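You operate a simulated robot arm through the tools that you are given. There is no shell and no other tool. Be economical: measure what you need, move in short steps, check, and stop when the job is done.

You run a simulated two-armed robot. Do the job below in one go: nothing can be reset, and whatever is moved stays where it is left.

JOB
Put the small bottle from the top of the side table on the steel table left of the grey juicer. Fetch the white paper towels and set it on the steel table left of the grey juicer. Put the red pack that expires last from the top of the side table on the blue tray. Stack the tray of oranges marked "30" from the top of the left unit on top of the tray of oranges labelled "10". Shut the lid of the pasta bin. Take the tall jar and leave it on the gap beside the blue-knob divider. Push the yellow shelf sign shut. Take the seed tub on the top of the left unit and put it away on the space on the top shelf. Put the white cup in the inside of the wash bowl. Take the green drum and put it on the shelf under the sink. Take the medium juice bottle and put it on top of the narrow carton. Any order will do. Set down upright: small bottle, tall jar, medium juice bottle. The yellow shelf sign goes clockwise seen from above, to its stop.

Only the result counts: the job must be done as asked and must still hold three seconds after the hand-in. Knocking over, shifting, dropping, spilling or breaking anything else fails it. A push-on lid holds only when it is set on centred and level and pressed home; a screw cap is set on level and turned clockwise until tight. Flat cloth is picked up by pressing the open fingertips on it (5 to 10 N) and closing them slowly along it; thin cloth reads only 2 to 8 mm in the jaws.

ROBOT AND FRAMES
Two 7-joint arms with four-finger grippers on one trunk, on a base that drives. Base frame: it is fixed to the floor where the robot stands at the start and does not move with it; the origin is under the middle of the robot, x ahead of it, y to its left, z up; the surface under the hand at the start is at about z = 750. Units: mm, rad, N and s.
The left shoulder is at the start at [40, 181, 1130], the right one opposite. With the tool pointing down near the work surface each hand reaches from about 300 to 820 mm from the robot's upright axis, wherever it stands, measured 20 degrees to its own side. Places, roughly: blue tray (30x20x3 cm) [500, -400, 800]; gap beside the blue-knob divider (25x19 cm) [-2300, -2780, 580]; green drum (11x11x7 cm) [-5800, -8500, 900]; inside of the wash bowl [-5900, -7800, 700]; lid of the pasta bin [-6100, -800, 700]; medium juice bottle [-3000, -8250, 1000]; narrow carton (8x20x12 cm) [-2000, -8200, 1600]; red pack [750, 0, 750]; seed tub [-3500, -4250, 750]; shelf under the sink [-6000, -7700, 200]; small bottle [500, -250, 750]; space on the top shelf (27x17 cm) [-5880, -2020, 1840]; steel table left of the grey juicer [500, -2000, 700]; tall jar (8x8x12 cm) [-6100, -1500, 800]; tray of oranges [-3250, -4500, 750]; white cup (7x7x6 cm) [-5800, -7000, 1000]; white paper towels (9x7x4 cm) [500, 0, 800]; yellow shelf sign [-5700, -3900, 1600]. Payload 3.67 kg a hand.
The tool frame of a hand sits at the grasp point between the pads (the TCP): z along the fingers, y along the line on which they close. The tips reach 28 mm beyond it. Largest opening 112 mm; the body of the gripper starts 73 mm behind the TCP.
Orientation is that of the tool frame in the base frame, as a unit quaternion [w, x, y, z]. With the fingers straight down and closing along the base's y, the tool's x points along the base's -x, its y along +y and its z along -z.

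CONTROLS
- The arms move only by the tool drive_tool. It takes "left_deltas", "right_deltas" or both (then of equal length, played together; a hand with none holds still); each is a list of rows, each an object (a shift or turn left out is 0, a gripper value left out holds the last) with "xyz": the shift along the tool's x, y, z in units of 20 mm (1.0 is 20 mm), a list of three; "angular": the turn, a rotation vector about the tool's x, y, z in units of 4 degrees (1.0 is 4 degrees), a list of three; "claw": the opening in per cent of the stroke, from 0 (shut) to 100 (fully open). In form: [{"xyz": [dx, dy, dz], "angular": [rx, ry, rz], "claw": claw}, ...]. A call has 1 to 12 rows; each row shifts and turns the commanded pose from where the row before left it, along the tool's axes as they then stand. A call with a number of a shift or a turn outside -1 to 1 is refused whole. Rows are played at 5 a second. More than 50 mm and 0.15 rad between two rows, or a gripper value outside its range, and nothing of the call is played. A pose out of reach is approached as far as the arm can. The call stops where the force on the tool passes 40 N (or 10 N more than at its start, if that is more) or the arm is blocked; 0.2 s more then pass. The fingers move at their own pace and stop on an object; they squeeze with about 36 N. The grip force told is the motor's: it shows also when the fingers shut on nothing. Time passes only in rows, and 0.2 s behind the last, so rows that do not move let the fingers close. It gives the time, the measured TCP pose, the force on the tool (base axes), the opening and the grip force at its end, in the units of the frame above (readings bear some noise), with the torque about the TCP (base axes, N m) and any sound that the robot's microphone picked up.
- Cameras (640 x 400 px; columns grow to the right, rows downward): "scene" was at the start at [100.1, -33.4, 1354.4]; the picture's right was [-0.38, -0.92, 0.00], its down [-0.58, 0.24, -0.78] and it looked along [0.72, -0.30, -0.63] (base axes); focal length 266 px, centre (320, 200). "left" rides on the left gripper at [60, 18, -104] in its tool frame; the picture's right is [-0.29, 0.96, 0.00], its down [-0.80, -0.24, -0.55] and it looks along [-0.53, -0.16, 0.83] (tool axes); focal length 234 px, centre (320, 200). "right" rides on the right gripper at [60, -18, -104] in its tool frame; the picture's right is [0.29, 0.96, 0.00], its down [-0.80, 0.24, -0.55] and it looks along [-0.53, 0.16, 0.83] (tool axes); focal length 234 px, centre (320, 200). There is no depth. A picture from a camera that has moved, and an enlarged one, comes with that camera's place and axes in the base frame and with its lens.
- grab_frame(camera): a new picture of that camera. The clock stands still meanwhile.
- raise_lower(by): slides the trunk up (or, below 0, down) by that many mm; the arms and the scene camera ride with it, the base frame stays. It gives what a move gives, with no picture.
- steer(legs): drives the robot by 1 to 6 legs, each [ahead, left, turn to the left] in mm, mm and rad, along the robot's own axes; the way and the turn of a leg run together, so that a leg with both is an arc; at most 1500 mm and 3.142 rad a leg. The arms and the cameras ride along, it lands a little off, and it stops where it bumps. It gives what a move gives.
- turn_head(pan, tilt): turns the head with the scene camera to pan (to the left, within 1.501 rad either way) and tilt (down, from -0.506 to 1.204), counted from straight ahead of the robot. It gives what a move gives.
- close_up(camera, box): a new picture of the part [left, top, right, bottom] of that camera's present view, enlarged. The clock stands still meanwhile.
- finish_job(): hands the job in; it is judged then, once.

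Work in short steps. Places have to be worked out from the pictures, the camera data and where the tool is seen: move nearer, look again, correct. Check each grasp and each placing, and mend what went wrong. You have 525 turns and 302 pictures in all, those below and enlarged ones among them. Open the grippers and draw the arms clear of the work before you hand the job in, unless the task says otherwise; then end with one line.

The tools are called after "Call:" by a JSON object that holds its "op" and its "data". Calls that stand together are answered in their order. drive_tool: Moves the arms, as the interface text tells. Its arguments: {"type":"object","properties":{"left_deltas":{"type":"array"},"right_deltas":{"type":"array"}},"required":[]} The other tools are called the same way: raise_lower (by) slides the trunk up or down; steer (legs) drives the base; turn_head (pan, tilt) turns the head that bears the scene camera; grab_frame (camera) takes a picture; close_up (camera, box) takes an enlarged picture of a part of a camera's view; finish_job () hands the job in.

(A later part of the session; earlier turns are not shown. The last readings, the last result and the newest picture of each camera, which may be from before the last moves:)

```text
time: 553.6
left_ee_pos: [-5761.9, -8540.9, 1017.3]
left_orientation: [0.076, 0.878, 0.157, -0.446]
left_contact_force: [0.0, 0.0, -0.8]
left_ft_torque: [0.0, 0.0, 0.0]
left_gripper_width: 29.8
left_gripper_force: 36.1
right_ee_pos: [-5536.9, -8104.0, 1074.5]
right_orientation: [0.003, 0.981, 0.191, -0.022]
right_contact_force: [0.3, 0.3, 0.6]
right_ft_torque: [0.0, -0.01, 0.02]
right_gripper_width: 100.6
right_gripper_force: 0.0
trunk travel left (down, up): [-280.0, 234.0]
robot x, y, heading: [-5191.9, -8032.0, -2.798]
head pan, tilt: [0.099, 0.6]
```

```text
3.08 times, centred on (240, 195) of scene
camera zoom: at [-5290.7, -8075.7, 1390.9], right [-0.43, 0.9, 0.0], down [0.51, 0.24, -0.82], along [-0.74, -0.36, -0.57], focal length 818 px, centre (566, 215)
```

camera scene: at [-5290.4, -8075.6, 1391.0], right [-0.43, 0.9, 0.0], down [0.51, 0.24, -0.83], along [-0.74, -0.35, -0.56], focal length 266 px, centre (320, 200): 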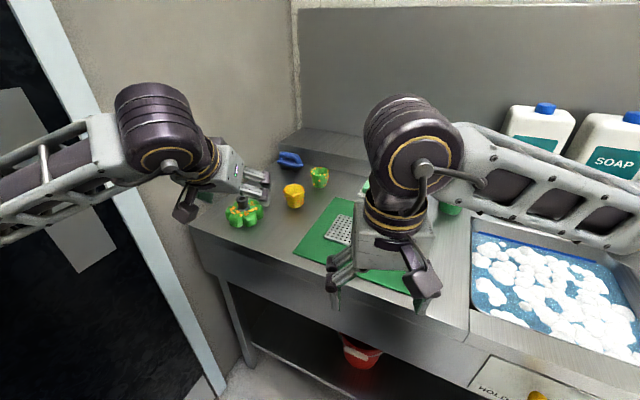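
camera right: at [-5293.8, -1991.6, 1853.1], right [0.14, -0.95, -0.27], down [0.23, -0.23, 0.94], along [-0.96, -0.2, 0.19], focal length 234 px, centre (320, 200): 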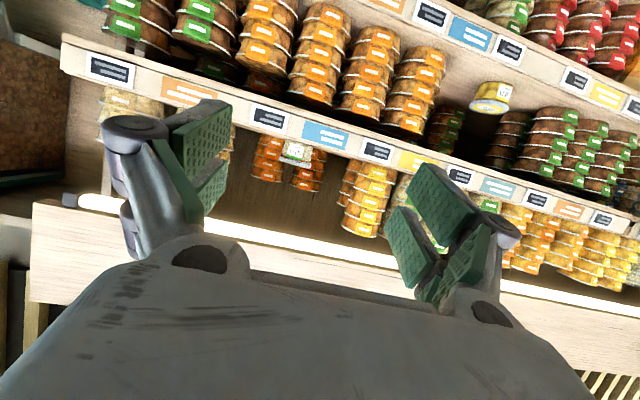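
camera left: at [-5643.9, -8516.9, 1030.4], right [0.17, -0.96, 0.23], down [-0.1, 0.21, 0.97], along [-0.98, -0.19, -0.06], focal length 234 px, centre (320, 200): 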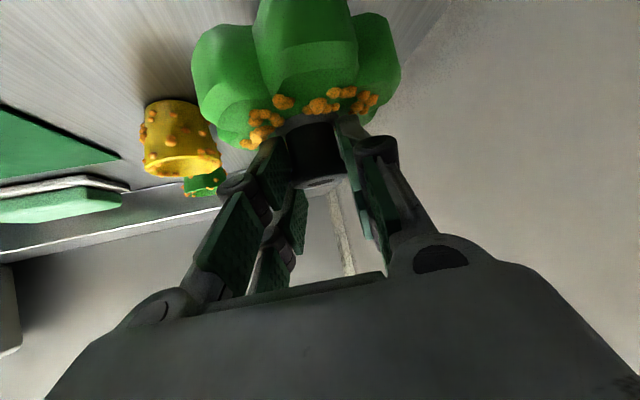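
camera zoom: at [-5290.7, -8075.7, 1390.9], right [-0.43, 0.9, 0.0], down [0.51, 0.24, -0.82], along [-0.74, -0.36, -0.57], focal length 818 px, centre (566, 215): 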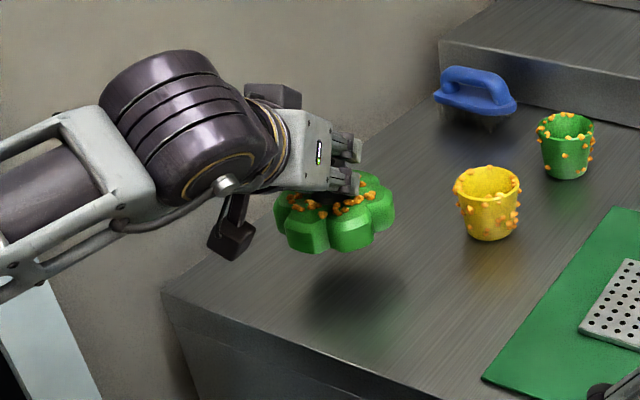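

Held firmly. I raise it, retreat, lower the trunk, and go in front of the left bay under the sink.

Call:
{"op": "drive_tool", "data": {"left_deltas": [{"xyz": [-0.8, 0, -0.6]}, {"xyz": [-0.8, 0, -0.6]}, {"xyz": [-0.8, 0, -0.6]}]}}

Call:
{"op": "steer", "data": {"legs": [[-350, 0, 0], [0, 0, -0.343]]}}

Call:
{"op": "turn_head", "data": {"pan": 0.0, "tilt": 0.6}}

Call:
{"op": "grab_frame", "data": {"camera": "scene"}}

```text
time: 554.4
left_ee_pos: [-5760.2, -8539.6, 1076.9]
left_orientation: [0.075, 0.878, 0.156, -0.446]
left_contact_force: [0.3, -0.4, -1.8]
left_ft_torque: [0.01, -0.02, 0.0]
left_gripper_width: 29.8
left_gripper_force: 35.8
right_ee_pos: [-5536.4, -8104.7, 1074.3]
right_orientation: [0.004, 0.981, 0.191, -0.022]
right_contact_force: [0.1, -0.7, 0.8]
right_ft_torque: [-0.02, -0.01, -0.02]
right_gripper_width: 100.9
right_gripper_force: 0.0
trunk travel left (down, up): [-280.0, 234.0]
robot x, y, heading: [-5191.8, -8029.5, -2.794]
head pan, tilt: [0.099, 0.6]
```

```text
time: 556.5
left_ee_pos: [-5480.4, -8438.4, 1078.5]
left_orientation: [0.077, 0.878, 0.157, -0.446]
left_contact_force: [1.1, 0.0, -0.3]
left_ft_torque: [-0.01, 0.0, -0.01]
left_gripper_width: 29.7
left_gripper_force: 36.0
right_ee_pos: [-5256.3, -7999.4, 1075.8]
right_orientation: [0.003, 0.981, 0.191, -0.023]
right_contact_force: [0.8, 0.5, 0.3]
right_ft_torque: [0.0, 0.1, -0.02]
right_gripper_width: 100.8
right_gripper_force: 0.1
trunk travel left (down, up): [-280.0, 234.0]
robot x, y, heading: [-4914.6, -7932.9, -2.795]
head pan, tilt: [0.099, 0.6]
stopped in leg 1: the robot was blocked; the commanded pose is now the measured one
```

```text
time: 557.1
left_ee_pos: [-5488.1, -8440.7, 1073.6]
left_orientation: [0.077, 0.879, 0.157, -0.444]
left_contact_force: [0.0, 0.6, -2.5]
left_ft_torque: [0.01, -0.03, -0.01]
left_gripper_width: 29.3
left_gripper_force: 36.0
right_ee_pos: [-5262.5, -8003.2, 1073.4]
right_orientation: [0.003, 0.981, 0.191, -0.02]
right_contact_force: [-0.1, 0.0, -0.6]
right_ft_torque: [-0.02, -0.01, 0.02]
right_gripper_width: 100.6
right_gripper_force: 0.1
trunk travel left (down, up): [-280.0, 234.0]
robot x, y, heading: [-4917.4, -7926.6, -2.799]
head pan, tilt: [0.0, 0.6]
```

```text
97 pictures are left
camera scene: at [-5020.7, -7966.1, 1390.8], right [-0.34, 0.94, 0.0], down [0.53, 0.19, -0.82], along [-0.78, -0.28, -0.57], focal length 266 px, centre (320, 200)
```

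scene: 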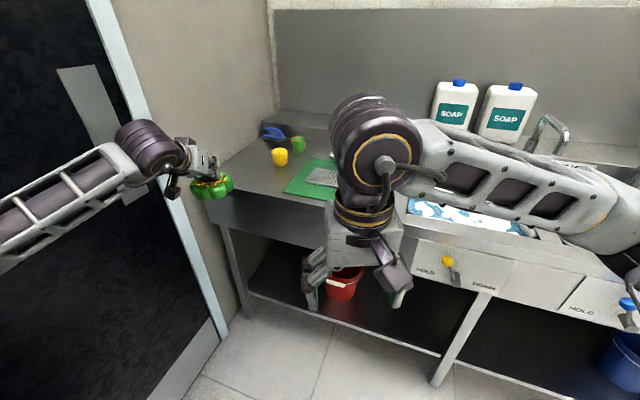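

I bumped something behind (the south counter's end, probably). I stop reversing, strafe north instead, and straighten.

Call:
{"op": "steer", "data": {"legs": [[60, -100, -0.34], [0, -130, 0]]}}

Call:
{"op": "turn_head", "data": {"pan": 1.5, "tilt": 0.4}}

Call:
{"op": "grab_frame", "data": {"camera": "scene"}}

```text
time: 559.6
left_ee_pos: [-5701.5, -7999.1, 1074.6]
left_orientation: [0.0, 0.893, 0.005, -0.451]
left_contact_force: [-0.3, 0.0, -2.2]
left_ft_torque: [0.02, 0.02, 0.0]
left_gripper_width: 29.6
left_gripper_force: 36.1
right_ee_pos: [-5342.8, -7663.4, 1072.8]
right_orientation: [-0.002, 1.0, 0.02, -0.021]
right_contact_force: [0.6, 0.7, -0.1]
right_ft_torque: [0.03, 0.01, 0.01]
right_gripper_width: 100.7
right_gripper_force: 0.1
trunk travel left (down, up): [-280.0, 234.0]
robot x, y, heading: [-4992.5, -7708.3, -3.144]
head pan, tilt: [0.0, 0.6]
```

```text
time: 561.2
left_ee_pos: [-5700.7, -7999.2, 1074.0]
left_orientation: [-0.001, 0.893, 0.004, -0.45]
left_contact_force: [0.1, 1.4, -0.5]
left_ft_torque: [0.02, -0.01, -0.02]
left_gripper_width: 29.4
left_gripper_force: 36.1
right_ee_pos: [-5342.9, -7662.3, 1073.8]
right_orientation: [-0.001, 1.0, 0.021, -0.021]
right_contact_force: [-0.2, -0.1, 0.7]
right_ft_torque: [0.0, 0.0, -0.01]
right_gripper_width: 100.8
right_gripper_force: 0.1
trunk travel left (down, up): [-280.0, 234.0]
robot x, y, heading: [-4990.1, -7709.4, -3.14]
head pan, tilt: [1.499, 0.4]
```

```text
96 pictures are left
camera scene: at [-5020.2, -7802.9, 1409.2], right [-1.0, 0.07, 0.0], down [0.03, 0.39, -0.92], along [-0.07, -0.92, -0.39], focal length 266 px, centre (320, 200)
```

scene: 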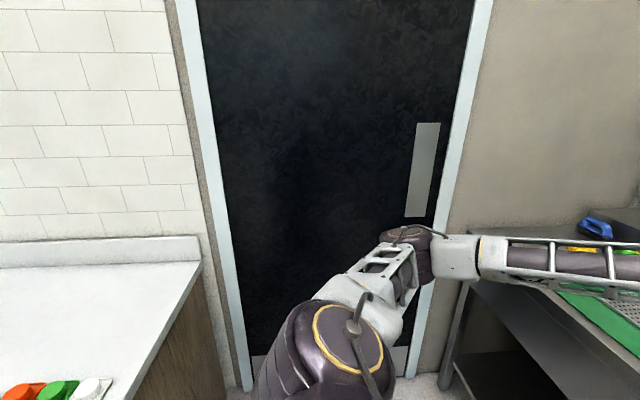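

Things on that counter stand fine. I pull the drum back in front of the counter, then lower the trunk.

Call:
{"op": "drive_tool", "data": {"left_deltas": [{"xyz": [0.6, 0, -0.8]}, {"xyz": [0.6, 0, -0.8]}, {"xyz": [0.6, 0, -0.8]}, {"xyz": [0.6, 0, -0.8]}, {"xyz": [0.6, 0, -0.8]}, {"xyz": [0.6, 0, -0.8]}, {"xyz": [0.6, 0, -0.8]}, {"xyz": [0.6, 0, -0.8]}, {"xyz": [0.6, 0, -0.8]}, {"xyz": [0.6, 0, -0.8]}]}}

Call:
{"op": "raise_lower", "data": {"by": -275}}

Call:
{"op": "turn_head", "data": {"pan": 0.1, "tilt": 0.6}}

Call:
{"op": "grab_frame", "data": {"camera": "scene"}}

```text
time: 563.4
left_ee_pos: [-5504.3, -7997.2, 1072.2]
left_orientation: [-0.002, 0.893, 0.004, -0.45]
left_contact_force: [-0.3, 0.4, -0.4]
left_ft_torque: [0.0, -0.02, 0.0]
left_gripper_width: 29.6
left_gripper_force: 36.2
right_ee_pos: [-5341.9, -7663.0, 1074.4]
right_orientation: [-0.002, 1.0, 0.02, -0.022]
right_contact_force: [0.0, 0.1, 0.5]
right_ft_torque: [-0.01, 0.03, 0.0]
right_gripper_width: 100.7
right_gripper_force: 0.1
trunk travel left (down, up): [-280.0, 234.0]
robot x, y, heading: [-4995.3, -7709.2, 3.137]
head pan, tilt: [1.499, 0.4]
```

```text
time: 566.2
left_ee_pos: [-5504.0, -7997.0, 800.6]
left_orientation: [0.0, 0.893, 0.004, -0.45]
left_contact_force: [0.1, 0.4, -1.1]
left_ft_torque: [-0.02, -0.01, 0.01]
left_gripper_width: 29.4
left_gripper_force: 35.8
right_ee_pos: [-5343.4, -7662.6, 800.3]
right_orientation: [-0.001, 1.0, 0.021, -0.021]
right_contact_force: [0.4, 0.5, 0.7]
right_ft_torque: [0.0, 0.01, 0.02]
right_gripper_width: 101.0
right_gripper_force: 0.1
trunk travel left (down, up): [-5.0, 509.0]
robot x, y, heading: [-4996.0, -7711.5, -3.139]
head pan, tilt: [1.499, 0.4]
```

```text
time: 567.7
left_ee_pos: [-5503.6, -7997.7, 798.3]
left_orientation: [0.0, 0.893, 0.005, -0.451]
left_contact_force: [0.3, -0.2, -1.6]
left_ft_torque: [0.02, -0.02, -0.05]
left_gripper_width: 29.5
left_gripper_force: 35.5
right_ee_pos: [-5342.3, -7663.4, 798.7]
right_orientation: [-0.001, 1.0, 0.02, -0.021]
right_contact_force: [-0.4, -0.8, -0.5]
right_ft_torque: [-0.01, -0.02, -0.02]
right_gripper_width: 101.1
right_gripper_force: 0.1
trunk travel left (down, up): [-5.0, 509.0]
robot x, y, heading: [-4994.2, -7711.3, -3.138]
head pan, tilt: [0.099, 0.6]
```

```text
95 pictures are left
camera scene: at [-5101.2, -7719.5, 1116.6], right [-0.1, 0.99, 0.0], down [0.56, 0.06, -0.82], along [-0.82, -0.08, -0.57], focal length 266 px, centre (320, 200)
```

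scene: 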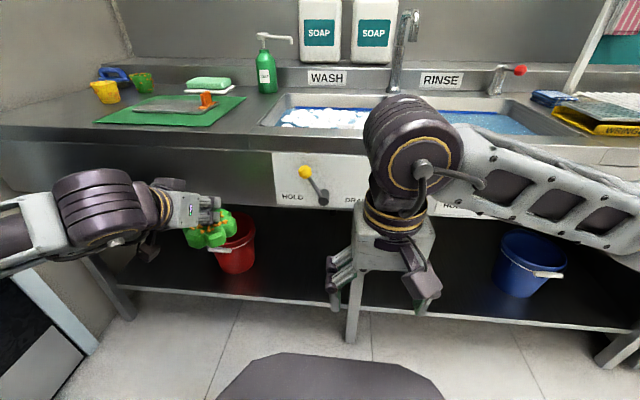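

Shelf front edge is near x −5729, z≈250; the free span in this bay is y −8030…−7660 between red bucket and post. I lower the drum in front of the bay to z≈375 and toward y −7840.

Call:
{"op": "drive_tool", "data": {"left_deltas": [{"xyz": [0.804, 0, 0.595]}, {"xyz": [0.804, 0, 0.595]}, {"xyz": [0.804, 0, 0.595]}, {"xyz": [0.804, 0, 0.595]}, {"xyz": [0.804, -0.3, 0.595]}, {"xyz": [0.804, -0.3, 0.595]}, {"xyz": [0.804, -0.4, 0.595]}, {"xyz": [0.804, -0.5, 0.595]}, {"xyz": [0.804, -0.5, 0.595]}, {"xyz": [0.804, -0.5, 0.595]}, {"xyz": [0.804, -0.5, 0.595]}, {"xyz": [0.804, -0.5, 0.595]}]}}

Call:
{"op": "drive_tool", "data": {"left_deltas": [{"xyz": [0.804, -0.5, 0.595]}, {"xyz": [0.804, -0.5, 0.595]}, {"xyz": [0.804, -0.5, 0.595]}, {"xyz": [0.804, -0.5, 0.595]}, {"xyz": [0.804, -0.5, 0.595]}, {"xyz": [0.804, -0.5, 0.595]}, {"xyz": [0.804, -0.5, 0.595]}, {"xyz": [0.804, -0.5, 0.595]}, {"xyz": [0.804, -0.25, 0.595]}]}}

Call:
{"op": "grab_frame", "data": {"camera": "scene"}}

Call:
{"op": "grab_frame", "data": {"camera": "left"}}

```text
time: 570.3
left_ee_pos: [-5508.2, -7967.0, 640.9]
left_orientation: [-0.001, 0.893, 0.004, -0.45]
left_contact_force: [0.6, 0.1, -2.0]
left_ft_torque: [0.02, 0.01, -0.01]
left_gripper_width: 29.6
left_gripper_force: 35.8
left hand out of reach, approached as far as the arm can: row 3, 9, 10, 11, 12
right_ee_pos: [-5343.1, -7663.7, 799.3]
right_orientation: [-0.001, 1.0, 0.02, -0.022]
right_contact_force: [-0.5, 0.5, -0.1]
right_ft_torque: [-0.02, -0.02, 0.0]
right_gripper_width: 101.1
right_gripper_force: 0.1
trunk travel left (down, up): [-5.0, 509.0]
robot x, y, heading: [-4992.7, -7710.1, -3.145]
head pan, tilt: [0.099, 0.6]
```

```text
time: 572.3
left_ee_pos: [-5507.7, -7967.2, 639.6]
left_orientation: [0.0, 0.893, 0.006, -0.45]
left_contact_force: [-0.4, -0.4, -1.4]
left_ft_torque: [0.0, -0.01, 0.01]
left_gripper_width: 29.6
left_gripper_force: 35.7
left hand out of reach, approached as far as the arm can: row 1, 2, 3, 4, 5, 6, 7, 8, 9
right_ee_pos: [-5342.1, -7662.7, 800.1]
right_orientation: [-0.001, 1.0, 0.019, -0.022]
right_contact_force: [0.0, -0.4, -0.4]
right_ft_torque: [-0.01, -0.03, 0.01]
right_gripper_width: 100.9
right_gripper_force: 0.1
trunk travel left (down, up): [-5.0, 509.0]
robot x, y, heading: [-4992.8, -7712.7, -3.143]
head pan, tilt: [0.099, 0.6]
```

```text
94 pictures are left
camera scene: at [-5101.3, -7719.4, 1116.6], right [-0.1, 0.99, 0.0], down [0.56, 0.06, -0.82], along [-0.82, -0.08, -0.57], focal length 266 px, centre (320, 200)
```

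scene: 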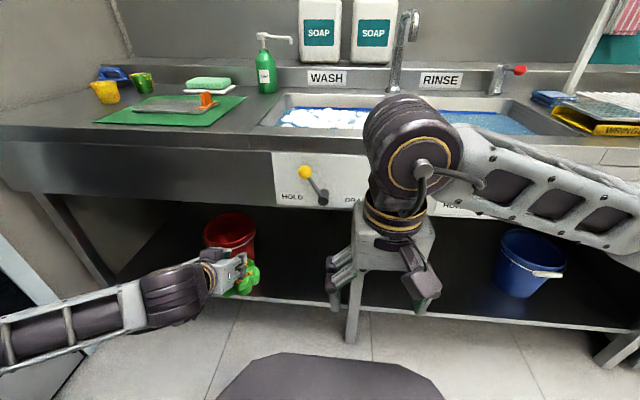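

```text
93 pictures are left
camera left: at [-5389.0, -7984.4, 654.0], right [-0.16, -0.96, 0.23], down [-0.03, 0.23, 0.97], along [-0.99, 0.15, -0.07], focal length 234 px, centre (320, 200)
```

left: 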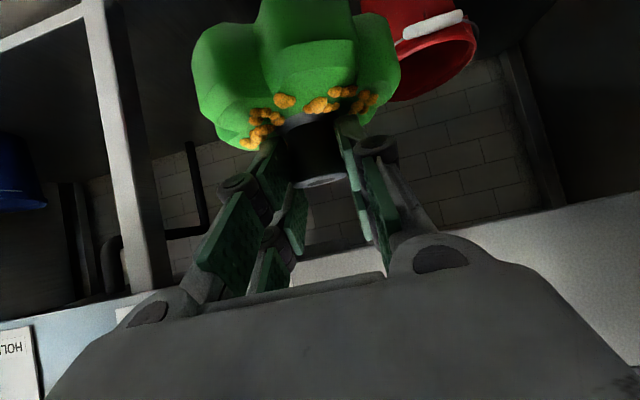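

The wrist limits further lowering this close. I extend the hand 120 mm forward (the drum passes below the apron) and try lowering there.

Call:
{"op": "drive_tool", "data": {"left_deltas": [{"xyz": [-0.6, -0.5, 0.8]}, {"xyz": [-0.6, -0.5, 0.8]}, {"xyz": [-0.6, -0.5, 0.8]}, {"xyz": [-0.3, -0.5, 1]}, {"xyz": [-0.3, -0.5, 1]}, {"xyz": [0, 0, 1]}, {"xyz": [0.804, 0, 0.595]}, {"xyz": [0.804, 0, 0.595]}, {"xyz": [0.804, 0, 0.595]}, {"xyz": [0.804, 0, 0.595]}, {"xyz": [0.804, 0, 0.595]}, {"xyz": [0.804, 0, 0.595]}]}}

Call:
{"op": "grab_frame", "data": {"camera": "scene"}}

```text
time: 574.9
left_ee_pos: [-5626.7, -7911.7, 542.1]
left_orientation: [0.003, 0.895, 0.005, -0.446]
left_contact_force: [0.9, -0.2, -3.0]
left_ft_torque: [0.01, 0.16, 0.0]
left_gripper_width: 29.7
left_gripper_force: 35.7
left hand out of reach, approached as far as the arm can: row 10, 11, 12
right_ee_pos: [-5341.7, -7662.2, 799.9]
right_orientation: [-0.001, 1.0, 0.02, -0.022]
right_contact_force: [-0.4, 0.3, -0.7]
right_ft_torque: [-0.02, 0.05, 0.01]
right_gripper_width: 100.8
right_gripper_force: 0.0
trunk travel left (down, up): [-5.0, 509.0]
robot x, y, heading: [-4993.9, -7708.0, 3.145]
head pan, tilt: [0.099, 0.6]
```

```text
92 pictures are left
camera scene: at [-5100.4, -7718.6, 1116.9], right [-0.1, 1.0, 0.0], down [0.56, 0.06, -0.83], along [-0.82, -0.08, -0.56], focal length 266 px, centre (320, 200)
```

scene: 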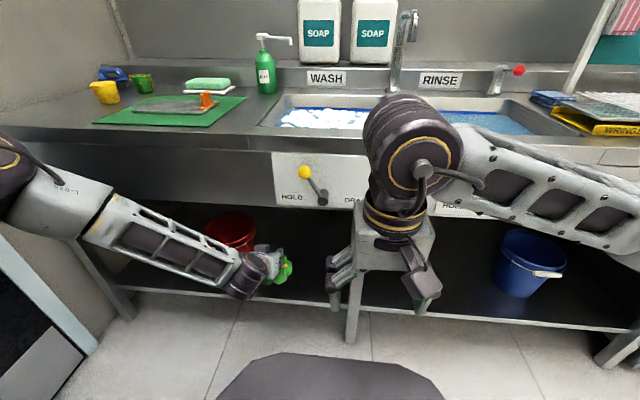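

Extending lets it go lower. I continue forward-and-down into the bay, shifting toward y −7850.

Call:
{"op": "drive_tool", "data": {"left_deltas": [{"xyz": [-0.25, -0.4, 0.94]}, {"xyz": [-0.25, -0.4, 0.94]}, {"xyz": [-0.25, -0.4, 0.94]}, {"xyz": [-0.25, -0.4, 0.94]}, {"xyz": [-0.25, -0.4, 0.94]}, {"xyz": [-0.25, -0.4, 0.94]}, {"xyz": [-0.25, -0.4, 0.94]}]}}

Call:
{"op": "drive_tool", "data": {"left_deltas": [{"xyz": [0.804, 0, 0.595]}, {"xyz": [0.804, 0, 0.595]}, {"xyz": [0.804, 0, 0.595]}]}}

Call:
{"op": "grab_frame", "data": {"camera": "scene"}}

Call:
{"op": "grab_frame", "data": {"camera": "left"}}

```text
time: 576.5
left_ee_pos: [-5754.9, -7857.5, 490.2]
left_orientation: [-0.001, 0.893, 0.004, -0.45]
left_contact_force: [0.3, -0.2, -1.2]
left_ft_torque: [0.01, -0.05, 0.0]
left_gripper_width: 29.6
left_gripper_force: 35.5
right_ee_pos: [-5342.3, -7663.2, 799.5]
right_orientation: [-0.002, 1.0, 0.02, -0.021]
right_contact_force: [-0.4, -0.3, 0.4]
right_ft_torque: [-0.01, -0.03, 0.0]
right_gripper_width: 100.9
right_gripper_force: 0.2
trunk travel left (down, up): [-5.0, 509.0]
robot x, y, heading: [-4995.8, -7711.0, -3.142]
head pan, tilt: [0.099, 0.6]
```

```text
time: 577.3
left_ee_pos: [-5756.3, -7855.6, 430.3]
left_orientation: [-0.001, 0.893, 0.004, -0.451]
left_contact_force: [-0.1, -0.1, -1.6]
left_ft_torque: [0.04, -0.02, 0.01]
left_gripper_width: 29.7
left_gripper_force: 35.6
right_ee_pos: [-5342.9, -7662.9, 800.0]
right_orientation: [-0.001, 1.0, 0.02, -0.021]
right_contact_force: [0.1, -0.6, 0.0]
right_ft_torque: [-0.03, 0.0, 0.06]
right_gripper_width: 100.8
right_gripper_force: 0.0
trunk travel left (down, up): [-5.0, 509.0]
robot x, y, heading: [-4992.8, -7709.0, -3.145]
head pan, tilt: [0.099, 0.6]
```

```text
91 pictures are left
camera scene: at [-5101.5, -7718.8, 1116.6], right [-0.1, 1.0, 0.0], down [0.56, 0.06, -0.82], along [-0.82, -0.08, -0.57], focal length 266 px, centre (320, 200)
```

scene: 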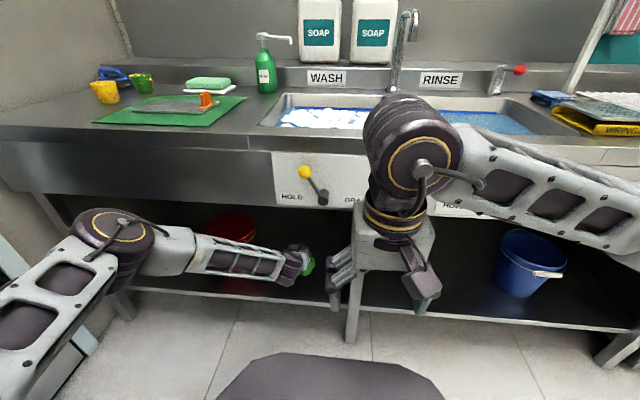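

```text
90 pictures are left
camera left: at [-5637.2, -7873.9, 444.4], right [-0.17, -0.96, 0.23], down [-0.03, 0.23, 0.97], along [-0.99, 0.15, -0.07], focal length 234 px, centre (320, 200)
```

left: 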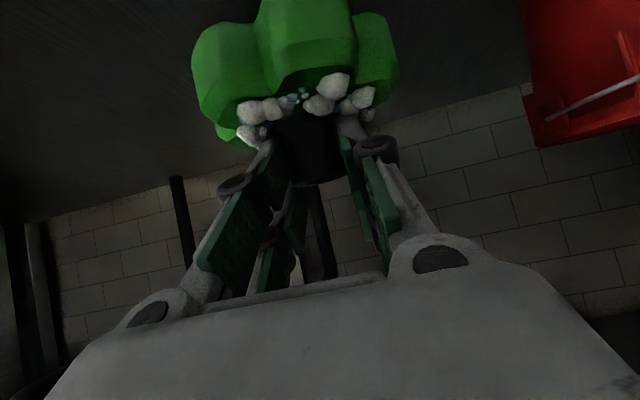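

Drum is inside the bay and clear. I go 60 mm deeper and lower toward the shelf.

Call:
{"op": "drive_tool", "data": {"left_deltas": [{"xyz": [-0.595, 0, 0.804]}, {"xyz": [-0.595, 0, 0.804]}, {"xyz": [-0.595, 0, 0.804]}, {"xyz": [0.804, 0, 0.595]}, {"xyz": [0.804, 0, 0.595]}, {"xyz": [0.804, 0, 0.595]}, {"xyz": [0.3, 0, 0.22]}, {"xyz": [0.3, 0, 0.22]}, {"xyz": [0.3, 0, 0.22]}, {"xyz": [0.3, 0, 0.22]}, {"xyz": [0.3, 0, 0.22]}, {"xyz": [0.3, 0, 0.22]}]}}

Call:
{"op": "grab_frame", "data": {"camera": "left"}}

```text
time: 579.9
left_ee_pos: [-5815.5, -7857.0, 325.9]
left_orientation: [-0.001, 0.893, 0.004, -0.451]
left_contact_force: [-0.3, -0.3, -2.5]
left_ft_torque: [0.01, -0.02, 0.0]
left_gripper_width: 29.6
left_gripper_force: 35.9
right_ee_pos: [-5343.4, -7663.2, 798.9]
right_orientation: [-0.002, 1.0, 0.02, -0.021]
right_contact_force: [0.3, 0.8, 0.6]
right_ft_torque: [0.0, 0.02, -0.02]
right_gripper_width: 100.9
right_gripper_force: 0.1
trunk travel left (down, up): [-5.0, 509.0]
robot x, y, heading: [-4990.5, -7711.2, -3.137]
head pan, tilt: [0.099, 0.6]
```

```text
89 pictures are left
camera left: at [-5696.2, -7873.7, 339.5], right [-0.16, -0.96, 0.23], down [-0.03, 0.23, 0.97], along [-0.99, 0.15, -0.07], focal length 234 px, centre (320, 200)
```

left: 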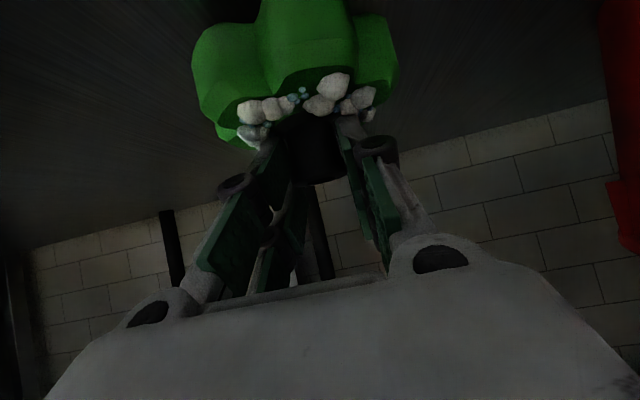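

Call:
{"op": "drive_tool", "data": {"left_deltas": [{"xyz": [0.24, 0, 0.18]}, {"xyz": [0.24, 0, 0.18]}, {"xyz": [0.24, 0, 0.18]}, {"xyz": [0.24, 0, 0.18]}, {"xyz": [0.24, 0, 0.18]}, {"xyz": [0.24, 0, 0.18]}, {"xyz": [0.24, 0, 0.18]}, {"xyz": [0.24, 0, 0.18]}, {"xyz": [0.24, 0, 0.18]}, {"xyz": [0.24, 0, 0.18]}]}}

```text
time: 582.1
left_ee_pos: [-5802.8, -7860.4, 298.4]
left_orientation: [-0.001, 0.892, 0.003, -0.452]
left_contact_force: [-1.7, 1.3, 4.0]
left_ft_torque: [-0.16, 0.32, -0.07]
left_gripper_width: 29.5
left_gripper_force: 36.1
left hand out of reach, approached as far as the arm can: row 3, 4, 5, 6, 7, 8, 9, 10
right_ee_pos: [-5341.7, -7664.4, 799.4]
right_orientation: [-0.002, 1.0, 0.02, -0.022]
right_contact_force: [-0.2, 0.5, 0.3]
right_ft_torque: [0.0, -0.02, 0.0]
right_gripper_width: 100.8
right_gripper_force: 0.0
trunk travel left (down, up): [-5.0, 509.0]
robot x, y, heading: [-4996.8, -7707.0, 3.139]
head pan, tilt: [0.099, 0.6]
```

Call:
{"op": "close_up", "data": {"camera": "scene", "box": [180, 190, 400, 330]}}

Call:
{"op": "grab_frame", "data": {"camera": "left"}}

```text
2.86 times, centred on (290, 260) of scene
camera zoom: at [-5100.7, -7719.1, 1116.7], right [-0.1, 1.0, 0.0], down [0.56, 0.06, -0.83], along [-0.82, -0.08, -0.56], focal length 759 px, centre (406, 29)
```

zoom: 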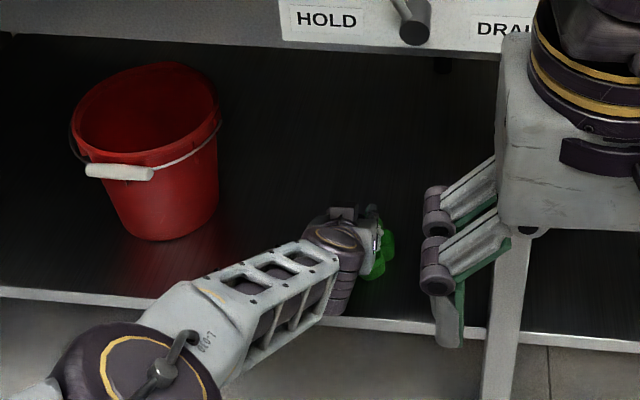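

```text
87 pictures are left
camera left: at [-5684.1, -7877.4, 312.9], right [-0.16, -0.96, 0.23], down [-0.03, 0.23, 0.97], along [-0.99, 0.15, -0.07], focal length 234 px, centre (320, 200)
```

left: 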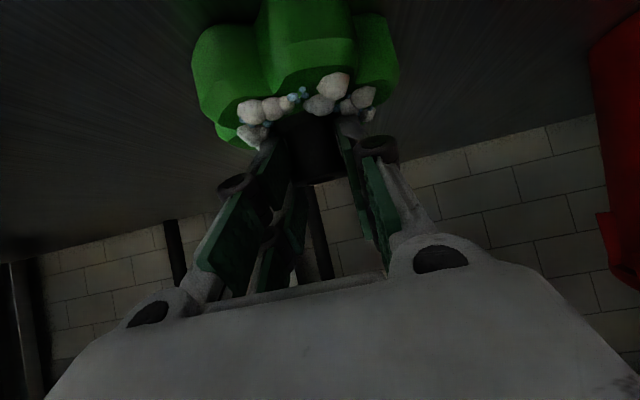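

It needs ~15 mm more. The arm goes lower when more extended, so I back the base 60 mm and extend the arm by as much, then lower.

Call:
{"op": "drive_tool", "data": {"left_deltas": [{"xyz": [-0.804, 0, -0.595]}]}}

Call:
{"op": "steer", "data": {"legs": [[-60, 0, 0]]}}

Call:
{"op": "drive_tool", "data": {"left_deltas": [{"xyz": [-0.595, 0, 0.804]}, {"xyz": [-0.595, 0, 0.804]}, {"xyz": [-0.595, 0, 0.804]}, {"xyz": [-0.595, 0, 0.804]}, {"xyz": [0.4, 0, 0.3]}, {"xyz": [0.4, 0, 0.3]}, {"xyz": [0.24, 0, 0.18]}, {"xyz": [0.24, 0, 0.18]}, {"xyz": [0.24, 0, 0.18]}, {"xyz": [0.24, 0, 0.18]}]}}

```text
time: 582.5
left_ee_pos: [-5809.6, -7860.3, 310.0]
left_orientation: [-0.001, 0.893, 0.004, -0.45]
left_contact_force: [0.4, 0.1, -0.7]
left_ft_torque: [0.02, 0.01, -0.02]
left_gripper_width: 29.7
left_gripper_force: 35.8
left hand out of reach, approached as far as the arm can: row 1
right_ee_pos: [-5343.3, -7663.0, 800.8]
right_orientation: [-0.001, 1.0, 0.02, -0.021]
right_contact_force: [0.2, 0.0, -0.9]
right_ft_torque: [-0.02, 0.01, 0.04]
right_gripper_width: 100.9
right_gripper_force: 0.0
trunk travel left (down, up): [-5.0, 509.0]
robot x, y, heading: [-4994.4, -7712.4, -3.142]
head pan, tilt: [0.099, 0.6]
```

```text
time: 583.5
left_ee_pos: [-5749.8, -7859.1, 310.0]
left_orientation: [-0.001, 0.892, 0.004, -0.451]
left_contact_force: [0.9, -0.9, -1.1]
left_ft_torque: [0.03, 0.0, -0.01]
left_gripper_width: 29.6
left_gripper_force: 36.0
right_ee_pos: [-5281.2, -7664.1, 799.4]
right_orientation: [-0.002, 1.0, 0.02, -0.021]
right_contact_force: [0.1, -0.3, -0.2]
right_ft_torque: [0.05, 0.03, 0.01]
right_gripper_width: 100.9
right_gripper_force: 0.2
trunk travel left (down, up): [-5.0, 509.0]
robot x, y, heading: [-4934.1, -7711.9, -3.141]
head pan, tilt: [0.099, 0.6]
```

```text
time: 585.7
left_ee_pos: [-5740.2, -7859.6, 297.6]
left_orientation: [-0.001, 0.891, 0.004, -0.453]
left_contact_force: [-6.1, 4.0, 17.7]
left_ft_torque: [0.03, 0.73, -0.13]
left_gripper_width: 29.3
left_gripper_force: 35.7
left hand out of reach, approached as far as the arm can: row 1, 2, 3, 4, 5, 6, 8, 9, 10
right_ee_pos: [-5281.5, -7662.7, 799.8]
right_orientation: [0.0, 1.0, 0.02, -0.022]
right_contact_force: [-0.3, -0.5, 0.1]
right_ft_torque: [-0.05, -0.03, -0.02]
right_gripper_width: 100.8
right_gripper_force: 0.0
trunk travel left (down, up): [-5.0, 509.0]
robot x, y, heading: [-4934.7, -7708.2, -3.142]
head pan, tilt: [0.099, 0.6]
```

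So the limit is maximum extension, and the drum is touching the shelf (17 N) near its front edge. I lift slightly, drive 100 mm ahead to bring it deeper, and lower again.

Call:
{"op": "drive_tool", "data": {"left_deltas": [{"xyz": [-0.5, 0, -0.6]}, {"xyz": [-0.3, 0, -0.4]}]}}

Call:
{"op": "steer", "data": {"legs": [[110, 0, 0]]}}

Call:
{"op": "drive_tool", "data": {"left_deltas": [{"xyz": [0.4, 0, 0.3]}, {"xyz": [0.24, 0, 0.18]}, {"xyz": [0.24, 0, 0.18]}, {"xyz": [0.16, 0, 0.12]}, {"xyz": [0.16, 0, 0.12]}, {"xyz": [0.16, 0, 0.12]}, {"xyz": [0.16, 0, 0.12]}]}}

```text
time: 586.3
left_ee_pos: [-5745.6, -7856.8, 305.9]
left_orientation: [-0.001, 0.893, 0.004, -0.45]
left_contact_force: [0.1, 0.8, -1.2]
left_ft_torque: [-0.03, -0.01, 0.0]
left_gripper_width: 29.6
left_gripper_force: 36.6
left hand out of reach, approached as far as the arm can: row 1, 2
right_ee_pos: [-5282.4, -7662.9, 798.4]
right_orientation: [-0.002, 1.0, 0.021, -0.022]
right_contact_force: [0.6, -0.4, -1.1]
right_ft_torque: [0.01, 0.0, 0.02]
right_gripper_width: 100.9
right_gripper_force: 0.0
trunk travel left (down, up): [-5.0, 509.0]
robot x, y, heading: [-4933.5, -7708.9, -3.146]
head pan, tilt: [0.099, 0.6]
```

```text
time: 587.5
left_ee_pos: [-5855.3, -7856.6, 305.2]
left_orientation: [-0.001, 0.894, 0.005, -0.449]
left_contact_force: [-0.6, 0.1, -0.6]
left_ft_torque: [0.01, 0.0, 0.03]
left_gripper_width: 29.4
left_gripper_force: 36.2
right_ee_pos: [-5392.4, -7663.0, 799.7]
right_orientation: [-0.001, 1.0, 0.021, -0.02]
right_contact_force: [-1.1, -1.0, -0.3]
right_ft_torque: [-0.01, -0.02, 0.0]
right_gripper_width: 100.9
right_gripper_force: 0.0
trunk travel left (down, up): [-5.0, 509.0]
robot x, y, heading: [-5038.9, -7708.0, -3.141]
head pan, tilt: [0.099, 0.6]
```

```text
time: 589.1
left_ee_pos: [-5848.1, -7857.5, 297.5]
left_orientation: [0.0, 0.892, 0.004, -0.452]
left_contact_force: [-6.4, 6.5, 24.2]
left_ft_torque: [0.17, 0.03, 0.0]
left_gripper_width: 29.6
left_gripper_force: 35.8
left hand out of reach, approached as far as the arm can: row 1, 3, 5, 7
right_ee_pos: [-5389.8, -7663.6, 800.9]
right_orientation: [-0.001, 1.0, 0.02, -0.022]
right_contact_force: [-0.3, -0.6, -0.3]
right_ft_torque: [0.0, -0.04, 0.01]
right_gripper_width: 101.1
right_gripper_force: 0.1
trunk travel left (down, up): [-5.0, 509.0]
robot x, y, heading: [-5041.9, -7710.2, -3.139]
head pan, tilt: [0.099, 0.6]
```

Firm contact with the shelf at drum centre ≈(−5860, −7857). I open and withdraw.

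Call:
{"op": "drive_tool", "data": {"left_deltas": [{"claw": 50}, {"claw": 60}, {"claw": 60}]}}

Call:
{"op": "grab_frame", "data": {"camera": "left"}}

Call:
{"op": "drive_tool", "data": {"left_deltas": [{"xyz": [-0.3, 0, -0.7]}, {"xyz": [-0.2, 0, -0.9]}, {"xyz": [0, 0, -1]}, {"xyz": [0, 0, -1]}, {"xyz": [0, 0, -1]}, {"xyz": [0.2, 0, -1]}, {"xyz": [0.3, 0, -1]}, {"xyz": [0.4, 0, -0.9]}]}}

Call:
{"op": "grab_frame", "data": {"camera": "left"}}

Call:
{"op": "close_up", "data": {"camera": "scene", "box": [180, 190, 400, 330]}}

```text
time: 589.9
left_ee_pos: [-5846.4, -7858.6, 292.8]
left_orientation: [-0.001, 0.893, 0.004, -0.45]
left_contact_force: [-0.1, 1.0, 4.6]
left_ft_torque: [-0.03, 0.09, -0.03]
left_gripper_width: 64.8
left_gripper_force: 0.1
right_ee_pos: [-5389.2, -7664.8, 799.4]
right_orientation: [-0.002, 1.0, 0.021, -0.023]
right_contact_force: [-0.4, -0.8, 0.1]
right_ft_torque: [0.0, 0.06, 0.01]
right_gripper_width: 100.8
right_gripper_force: 0.0
trunk travel left (down, up): [-5.0, 509.0]
robot x, y, heading: [-5044.9, -7706.9, -3.137]
head pan, tilt: [0.099, 0.6]
```

```text
86 pictures are left
camera left: at [-5727.2, -7876.0, 307.8], right [-0.16, -0.96, 0.23], down [-0.03, 0.23, 0.97], along [-0.99, 0.15, -0.07], focal length 234 px, centre (320, 200)
```

left: 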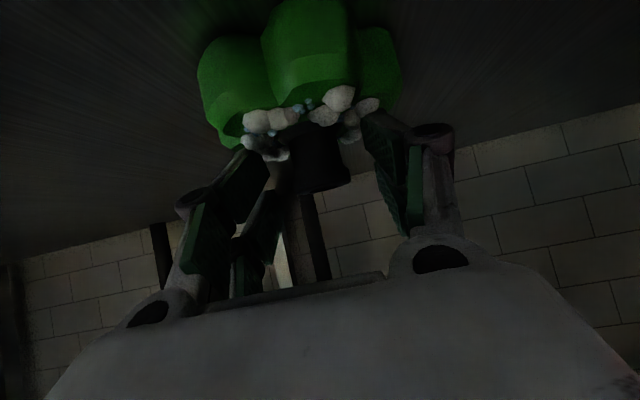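

```text
time: 591.7
left_ee_pos: [-5838.8, -7842.3, 292.2]
left_orientation: [0.002, 0.891, 0.004, -0.454]
left_contact_force: [-4.9, -0.4, 19.1]
left_ft_torque: [-0.75, 0.27, -0.16]
left_gripper_width: 68.7
left_gripper_force: 1.0
left hand out of reach, approached as far as the arm can: row 1, 2, 3, 4, 5, 6, 7, 8
right_ee_pos: [-5389.1, -7663.3, 799.9]
right_orientation: [-0.001, 1.0, 0.021, -0.022]
right_contact_force: [0.3, 0.6, -0.1]
right_ft_torque: [-0.03, 0.02, -0.01]
right_gripper_width: 100.5
right_gripper_force: 0.1
trunk travel left (down, up): [-5.0, 509.0]
robot x, y, heading: [-5045.7, -7709.3, -3.144]
head pan, tilt: [0.099, 0.6]
```

```text
85 pictures are left
camera left: at [-5720.0, -7857.9, 306.4], right [-0.16, -0.96, 0.23], down [-0.02, 0.24, 0.97], along [-0.99, 0.15, -0.06], focal length 234 px, centre (320, 200)
```

left: 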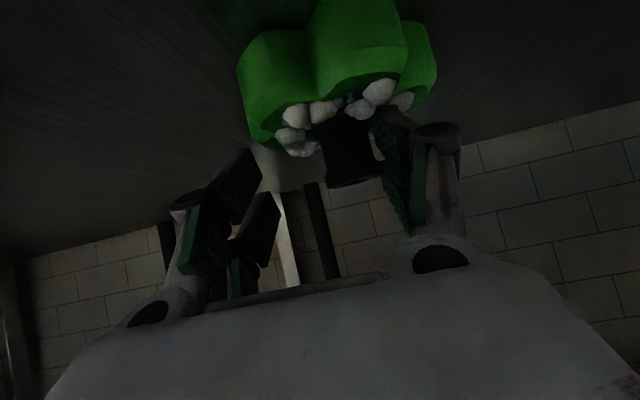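

```text
2.86 times, centred on (290, 260) of scene
camera zoom: at [-5147.8, -7719.1, 1117.0], right [-0.1, 0.99, 0.0], down [0.56, 0.06, -0.83], along [-0.82, -0.08, -0.56], focal length 759 px, centre (406, 29)
```

zoom: 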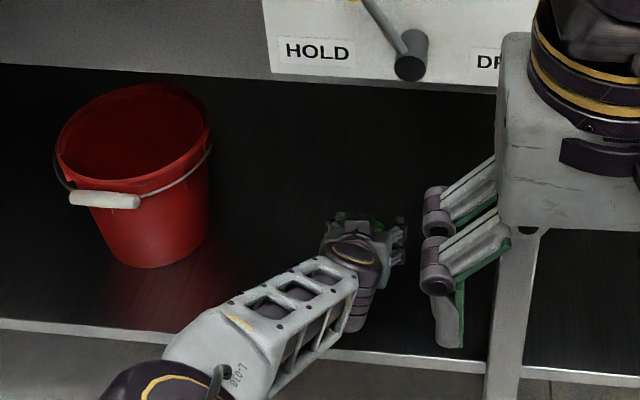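

The wrist limit blocks the backward path; the arm must rise first. I lift straight up.

Call:
{"op": "drive_tool", "data": {"left_deltas": [{"xyz": [-0.4, 0.3, -0.3]}, {"xyz": [-0.804, 0.4, -0.595]}, {"xyz": [-0.804, 0, -0.595]}, {"xyz": [-0.804, 0, -0.595]}, {"xyz": [-0.804, 0, -0.595]}]}}

Call:
{"op": "grab_frame", "data": {"camera": "left"}}

```text
time: 592.9
left_ee_pos: [-5880.6, -7847.2, 345.7]
left_orientation: [-0.001, 0.893, 0.004, -0.451]
left_contact_force: [-0.6, 0.1, -0.1]
left_ft_torque: [-0.01, -0.03, 0.0]
left_gripper_width: 67.3
left_gripper_force: 0.1
left hand out of reach, approached as far as the arm can: row 1, 2, 3, 4, 5
right_ee_pos: [-5391.7, -7664.2, 799.3]
right_orientation: [-0.001, 1.0, 0.021, -0.021]
right_contact_force: [-1.0, 0.1, 0.6]
right_ft_torque: [-0.03, -0.02, 0.02]
right_gripper_width: 100.8
right_gripper_force: 0.1
trunk travel left (down, up): [-5.0, 509.0]
robot x, y, heading: [-5041.7, -7708.1, -3.136]
head pan, tilt: [0.099, 0.6]
```

```text
83 pictures are left
camera left: at [-5761.4, -7862.7, 360.6], right [-0.16, -0.96, 0.23], down [-0.03, 0.23, 0.97], along [-0.99, 0.15, -0.07], focal length 234 px, centre (320, 200)
```

left: 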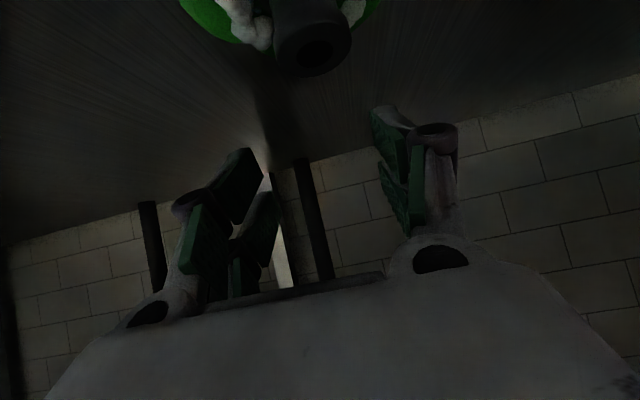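

The drum stands below; the hand is above it. I steepen the tool by 12° to relieve the wrist, then back out at this height.

Call:
{"op": "drive_tool", "data": {"left_deltas": [{"angular": [0, 1, 0]}, {"angular": [0, 1, 0]}, {"angular": [0, 1, 0]}, {"angular": [0, 1, 0]}]}}

Call:
{"op": "grab_frame", "data": {"camera": "left"}}

Call:
{"op": "grab_frame", "data": {"camera": "scene"}}

```text
time: 593.9
left_ee_pos: [-5854.8, -7863.0, 328.0]
left_orientation: [-0.001, 0.947, 0.004, -0.321]
left_contact_force: [-0.4, -0.9, 0.0]
left_ft_torque: [0.0, 0.05, 0.01]
left_gripper_width: 67.1
left_gripper_force: 0.0
left hand out of reach, approached as far as the arm can: row 2, 3, 4
right_ee_pos: [-5390.2, -7664.0, 799.6]
right_orientation: [-0.001, 1.0, 0.021, -0.021]
right_contact_force: [-0.4, 0.0, 0.1]
right_ft_torque: [0.02, -0.02, -0.01]
right_gripper_width: 100.9
right_gripper_force: 0.1
trunk travel left (down, up): [-5.0, 509.0]
robot x, y, heading: [-5038.0, -7711.6, -3.137]
head pan, tilt: [0.099, 0.6]
```

```text
82 pictures are left
camera left: at [-5744.6, -7879.8, 375.0], right [-0.22, -0.96, 0.17], down [-0.3, 0.23, 0.93], along [-0.93, 0.15, -0.34], focal length 234 px, centre (320, 200)
```

left: 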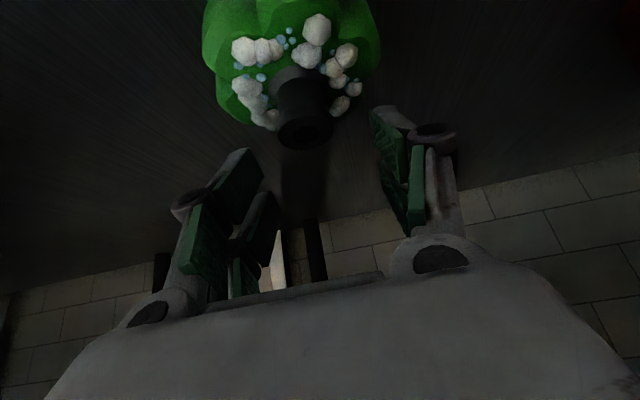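

```text
81 pictures are left
camera scene: at [-5149.5, -7719.6, 1116.6], right [-0.1, 0.99, 0.0], down [0.56, 0.06, -0.82], along [-0.82, -0.08, -0.57], focal length 266 px, centre (320, 200)
```

scene: 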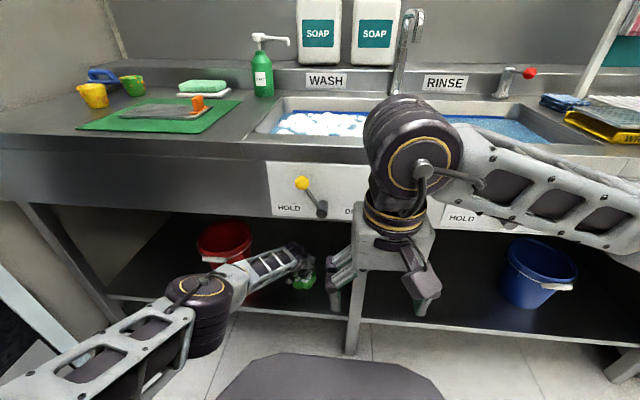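

Drum stands on the shelf at about (−5862, −7858). I back the base straight out.

Call:
{"op": "steer", "data": {"legs": [[-230, 0, 0]]}}

Call:
{"op": "grab_frame", "data": {"camera": "scene"}}

```text
time: 595.4
left_ee_pos: [-5705.5, -7842.9, 327.8]
left_orientation: [-0.004, 0.947, -0.004, -0.321]
left_contact_force: [-0.2, 0.3, 0.0]
left_ft_torque: [-0.02, -0.01, 0.01]
left_gripper_width: 67.2
left_gripper_force: 0.2
right_ee_pos: [-5235.5, -7649.7, 800.6]
right_orientation: [-0.001, 1.0, 0.013, -0.021]
right_contact_force: [-0.7, 0.5, -1.1]
right_ft_torque: [-0.02, -0.04, 0.0]
right_gripper_width: 100.8
right_gripper_force: 0.0
trunk travel left (down, up): [-5.0, 509.0]
robot x, y, heading: [-4886.2, -7704.4, 3.121]
head pan, tilt: [0.099, 0.6]
stopped in leg 1: the robot was blocked; the commanded pose is now the measured one
```

```text
80 pictures are left
camera scene: at [-4997.2, -7711.3, 1116.4], right [-0.08, 1.0, 0.0], down [0.56, 0.04, -0.82], along [-0.82, -0.07, -0.57], focal length 266 px, centre (320, 200)
```

scene: 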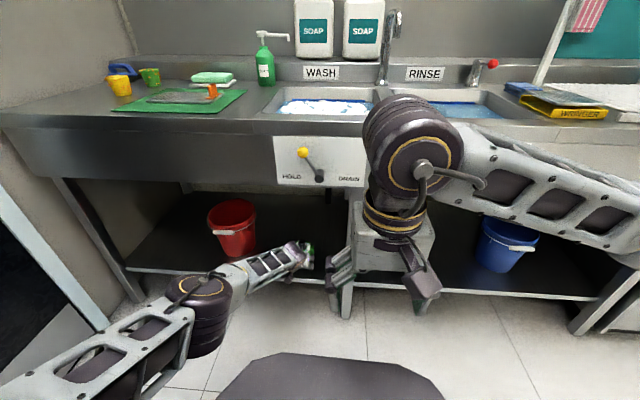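

Call:
{"op": "close_up", "data": {"camera": "scene", "box": [200, 190, 380, 310]}}

Call:
{"op": "grab_frame", "data": {"camera": "left"}}

```text
3.33 times, centred on (290, 250) of scene
camera zoom: at [-4997.2, -7711.3, 1116.4], right [-0.08, 1.0, 0.0], down [0.56, 0.04, -0.82], along [-0.82, -0.07, -0.57], focal length 886 px, centre (420, 33)
```

zoom: 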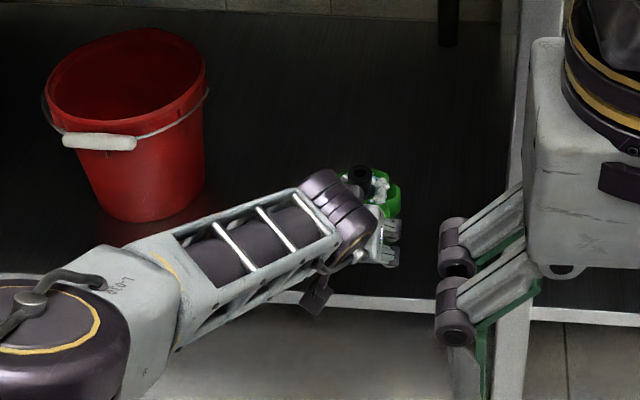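

```text
78 pictures are left
camera left: at [-5595.4, -7862.3, 374.4], right [-0.24, -0.96, 0.17], down [-0.29, 0.24, 0.93], along [-0.93, 0.17, -0.34], focal length 234 px, centre (320, 200)
```

left: 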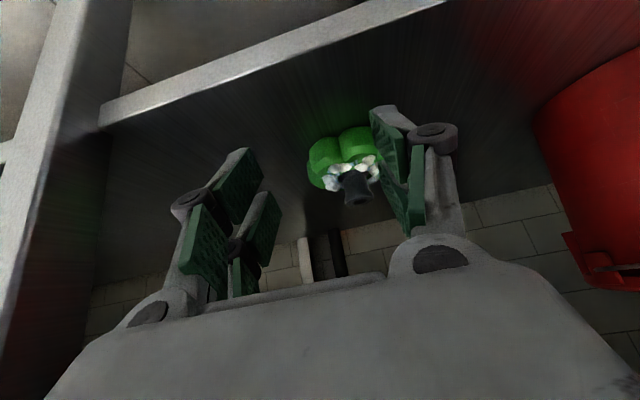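

Drum stands well inside the bay. Something blocks the base behind, so I turn the tool vertical and draw the hand out with the arm.

Call:
{"op": "drive_tool", "data": {"left_deltas": [{"angular": [0, 1, 0], "xyz": [0.2, 0, 0]}, {"angular": [0, 1, 0], "xyz": [0.2, 0, 0]}, {"angular": [0, 1, 0], "xyz": [0.2, 0, 0]}, {"angular": [0, 1, 0], "xyz": [0.2, 0, 0]}, {"angular": [0, 1, 0], "xyz": [0.3, 0, 0]}, {"angular": [0, 1, 0], "xyz": [0.3, 0, 0]}, {"angular": [0, 1, 0], "xyz": [0.5, 0, 0]}, {"angular": [0, 1, 0], "xyz": [0.7, 0, 0]}, {"angular": [0, 1, 0], "xyz": [0.9, 0, 0]}, {"xyz": [1, 0, 0]}, {"xyz": [1, 0, 0]}, {"xyz": [1, 0, 0]}]}}

Call:
{"op": "grab_frame", "data": {"camera": "scene"}}

```text
time: 598.0
left_ee_pos: [-5588.9, -7842.7, 304.6]
left_orientation: [-0.001, 1.0, -0.004, -0.013]
left_contact_force: [0.7, -0.3, -0.5]
left_ft_torque: [0.0, 0.0, 0.0]
left_gripper_width: 67.1
left_gripper_force: 0.1
left hand out of reach, approached as far as the arm can: row 1, 2, 3, 4, 6, 8, 10, 11, 12
right_ee_pos: [-5233.9, -7653.1, 801.2]
right_orientation: [-0.001, 1.0, 0.013, -0.023]
right_contact_force: [0.6, -0.4, -0.7]
right_ft_torque: [-0.03, -0.03, 0.0]
right_gripper_width: 100.7
right_gripper_force: 0.1
trunk travel left (down, up): [-5.0, 509.0]
robot x, y, heading: [-4887.9, -7704.8, 3.126]
head pan, tilt: [0.099, 0.6]
```

```text
77 pictures are left
camera scene: at [-4995.6, -7711.9, 1116.6], right [-0.08, 1.0, 0.0], down [0.56, 0.04, -0.82], along [-0.82, -0.07, -0.57], focal length 266 px, centre (320, 200)
```

scene: 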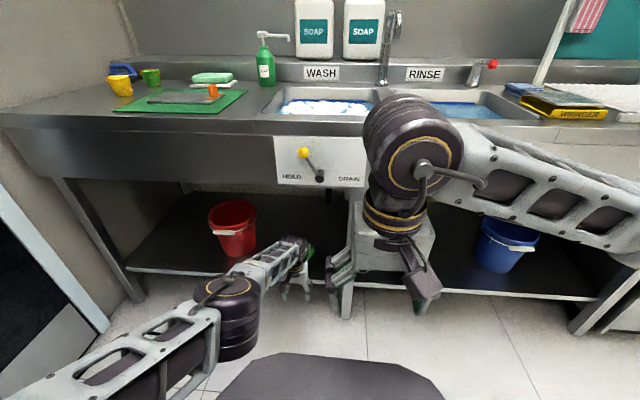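

The hand is out. I turn left a bit so it swings clear of the drain lever, then raise the trunk and leave northward.

Call:
{"op": "steer", "data": {"legs": [[0, -60, 0.4]]}}

Call:
{"op": "raise_lower", "data": {"by": 275}}

Call:
{"op": "turn_head", "data": {"pan": 0.2, "tilt": 0.6}}

Call:
{"op": "grab_frame", "data": {"camera": "scene"}}

```text
time: 599.7
left_ee_pos: [-5489.7, -8049.6, 305.5]
left_orientation: [0.002, 0.98, 0.198, -0.013]
left_contact_force: [0.6, 0.1, -0.4]
left_ft_torque: [-0.01, 0.02, 0.0]
left_gripper_width: 67.3
left_gripper_force: 0.1
right_ee_pos: [-5237.9, -7735.5, 800.9]
right_orientation: [0.004, 0.977, 0.213, -0.023]
right_contact_force: [0.0, 0.0, -0.3]
right_ft_torque: [0.01, 0.01, -0.01]
right_gripper_width: 100.8
right_gripper_force: 0.0
trunk travel left (down, up): [-5.0, 509.0]
robot x, y, heading: [-4892.4, -7643.3, -2.754]
head pan, tilt: [0.099, 0.6]
```

```text
time: 602.5
left_ee_pos: [-5488.6, -8050.3, 580.3]
left_orientation: [0.001, 0.98, 0.197, -0.012]
left_contact_force: [-0.4, 0.4, 0.4]
left_ft_torque: [-0.01, 0.01, -0.01]
left_gripper_width: 67.2
left_gripper_force: 0.0
right_ee_pos: [-5237.9, -7735.6, 1075.9]
right_orientation: [0.004, 0.977, 0.214, -0.022]
right_contact_force: [0.4, 0.2, 0.3]
right_ft_torque: [0.0, 0.01, 0.0]
right_gripper_width: 101.1
right_gripper_force: 0.1
trunk travel left (down, up): [-280.0, 234.0]
robot x, y, heading: [-4898.9, -7643.7, -2.757]
head pan, tilt: [0.099, 0.6]
```

```text
time: 603.2
left_ee_pos: [-5488.7, -8050.4, 580.3]
left_orientation: [0.001, 0.98, 0.198, -0.012]
left_contact_force: [0.0, -0.5, 0.1]
left_ft_torque: [0.0, 0.05, 0.02]
left_gripper_width: 67.0
left_gripper_force: 0.0
right_ee_pos: [-5236.8, -7735.6, 1074.9]
right_orientation: [0.004, 0.976, 0.214, -0.022]
right_contact_force: [-0.1, 0.5, 0.4]
right_ft_torque: [0.01, 0.02, 0.01]
right_gripper_width: 100.7
right_gripper_force: 0.1
trunk travel left (down, up): [-280.0, 234.0]
robot x, y, heading: [-4896.8, -7648.1, -2.753]
head pan, tilt: [0.201, 0.6]
```

```text
76 pictures are left
camera scene: at [-4990.4, -7704.1, 1390.9], right [-0.55, 0.83, 0.0], down [0.47, 0.31, -0.82], along [-0.69, -0.46, -0.57], focal length 266 px, centre (320, 200)
```

scene: 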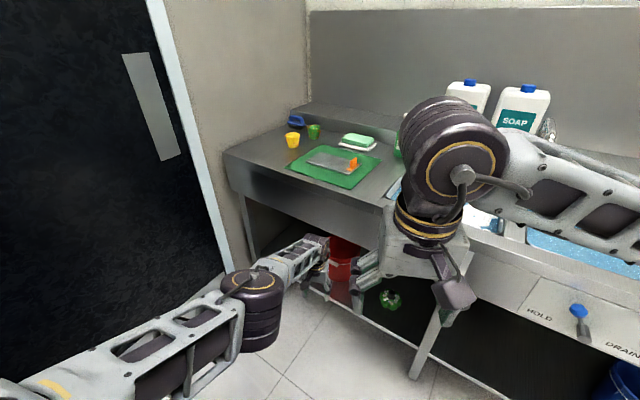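

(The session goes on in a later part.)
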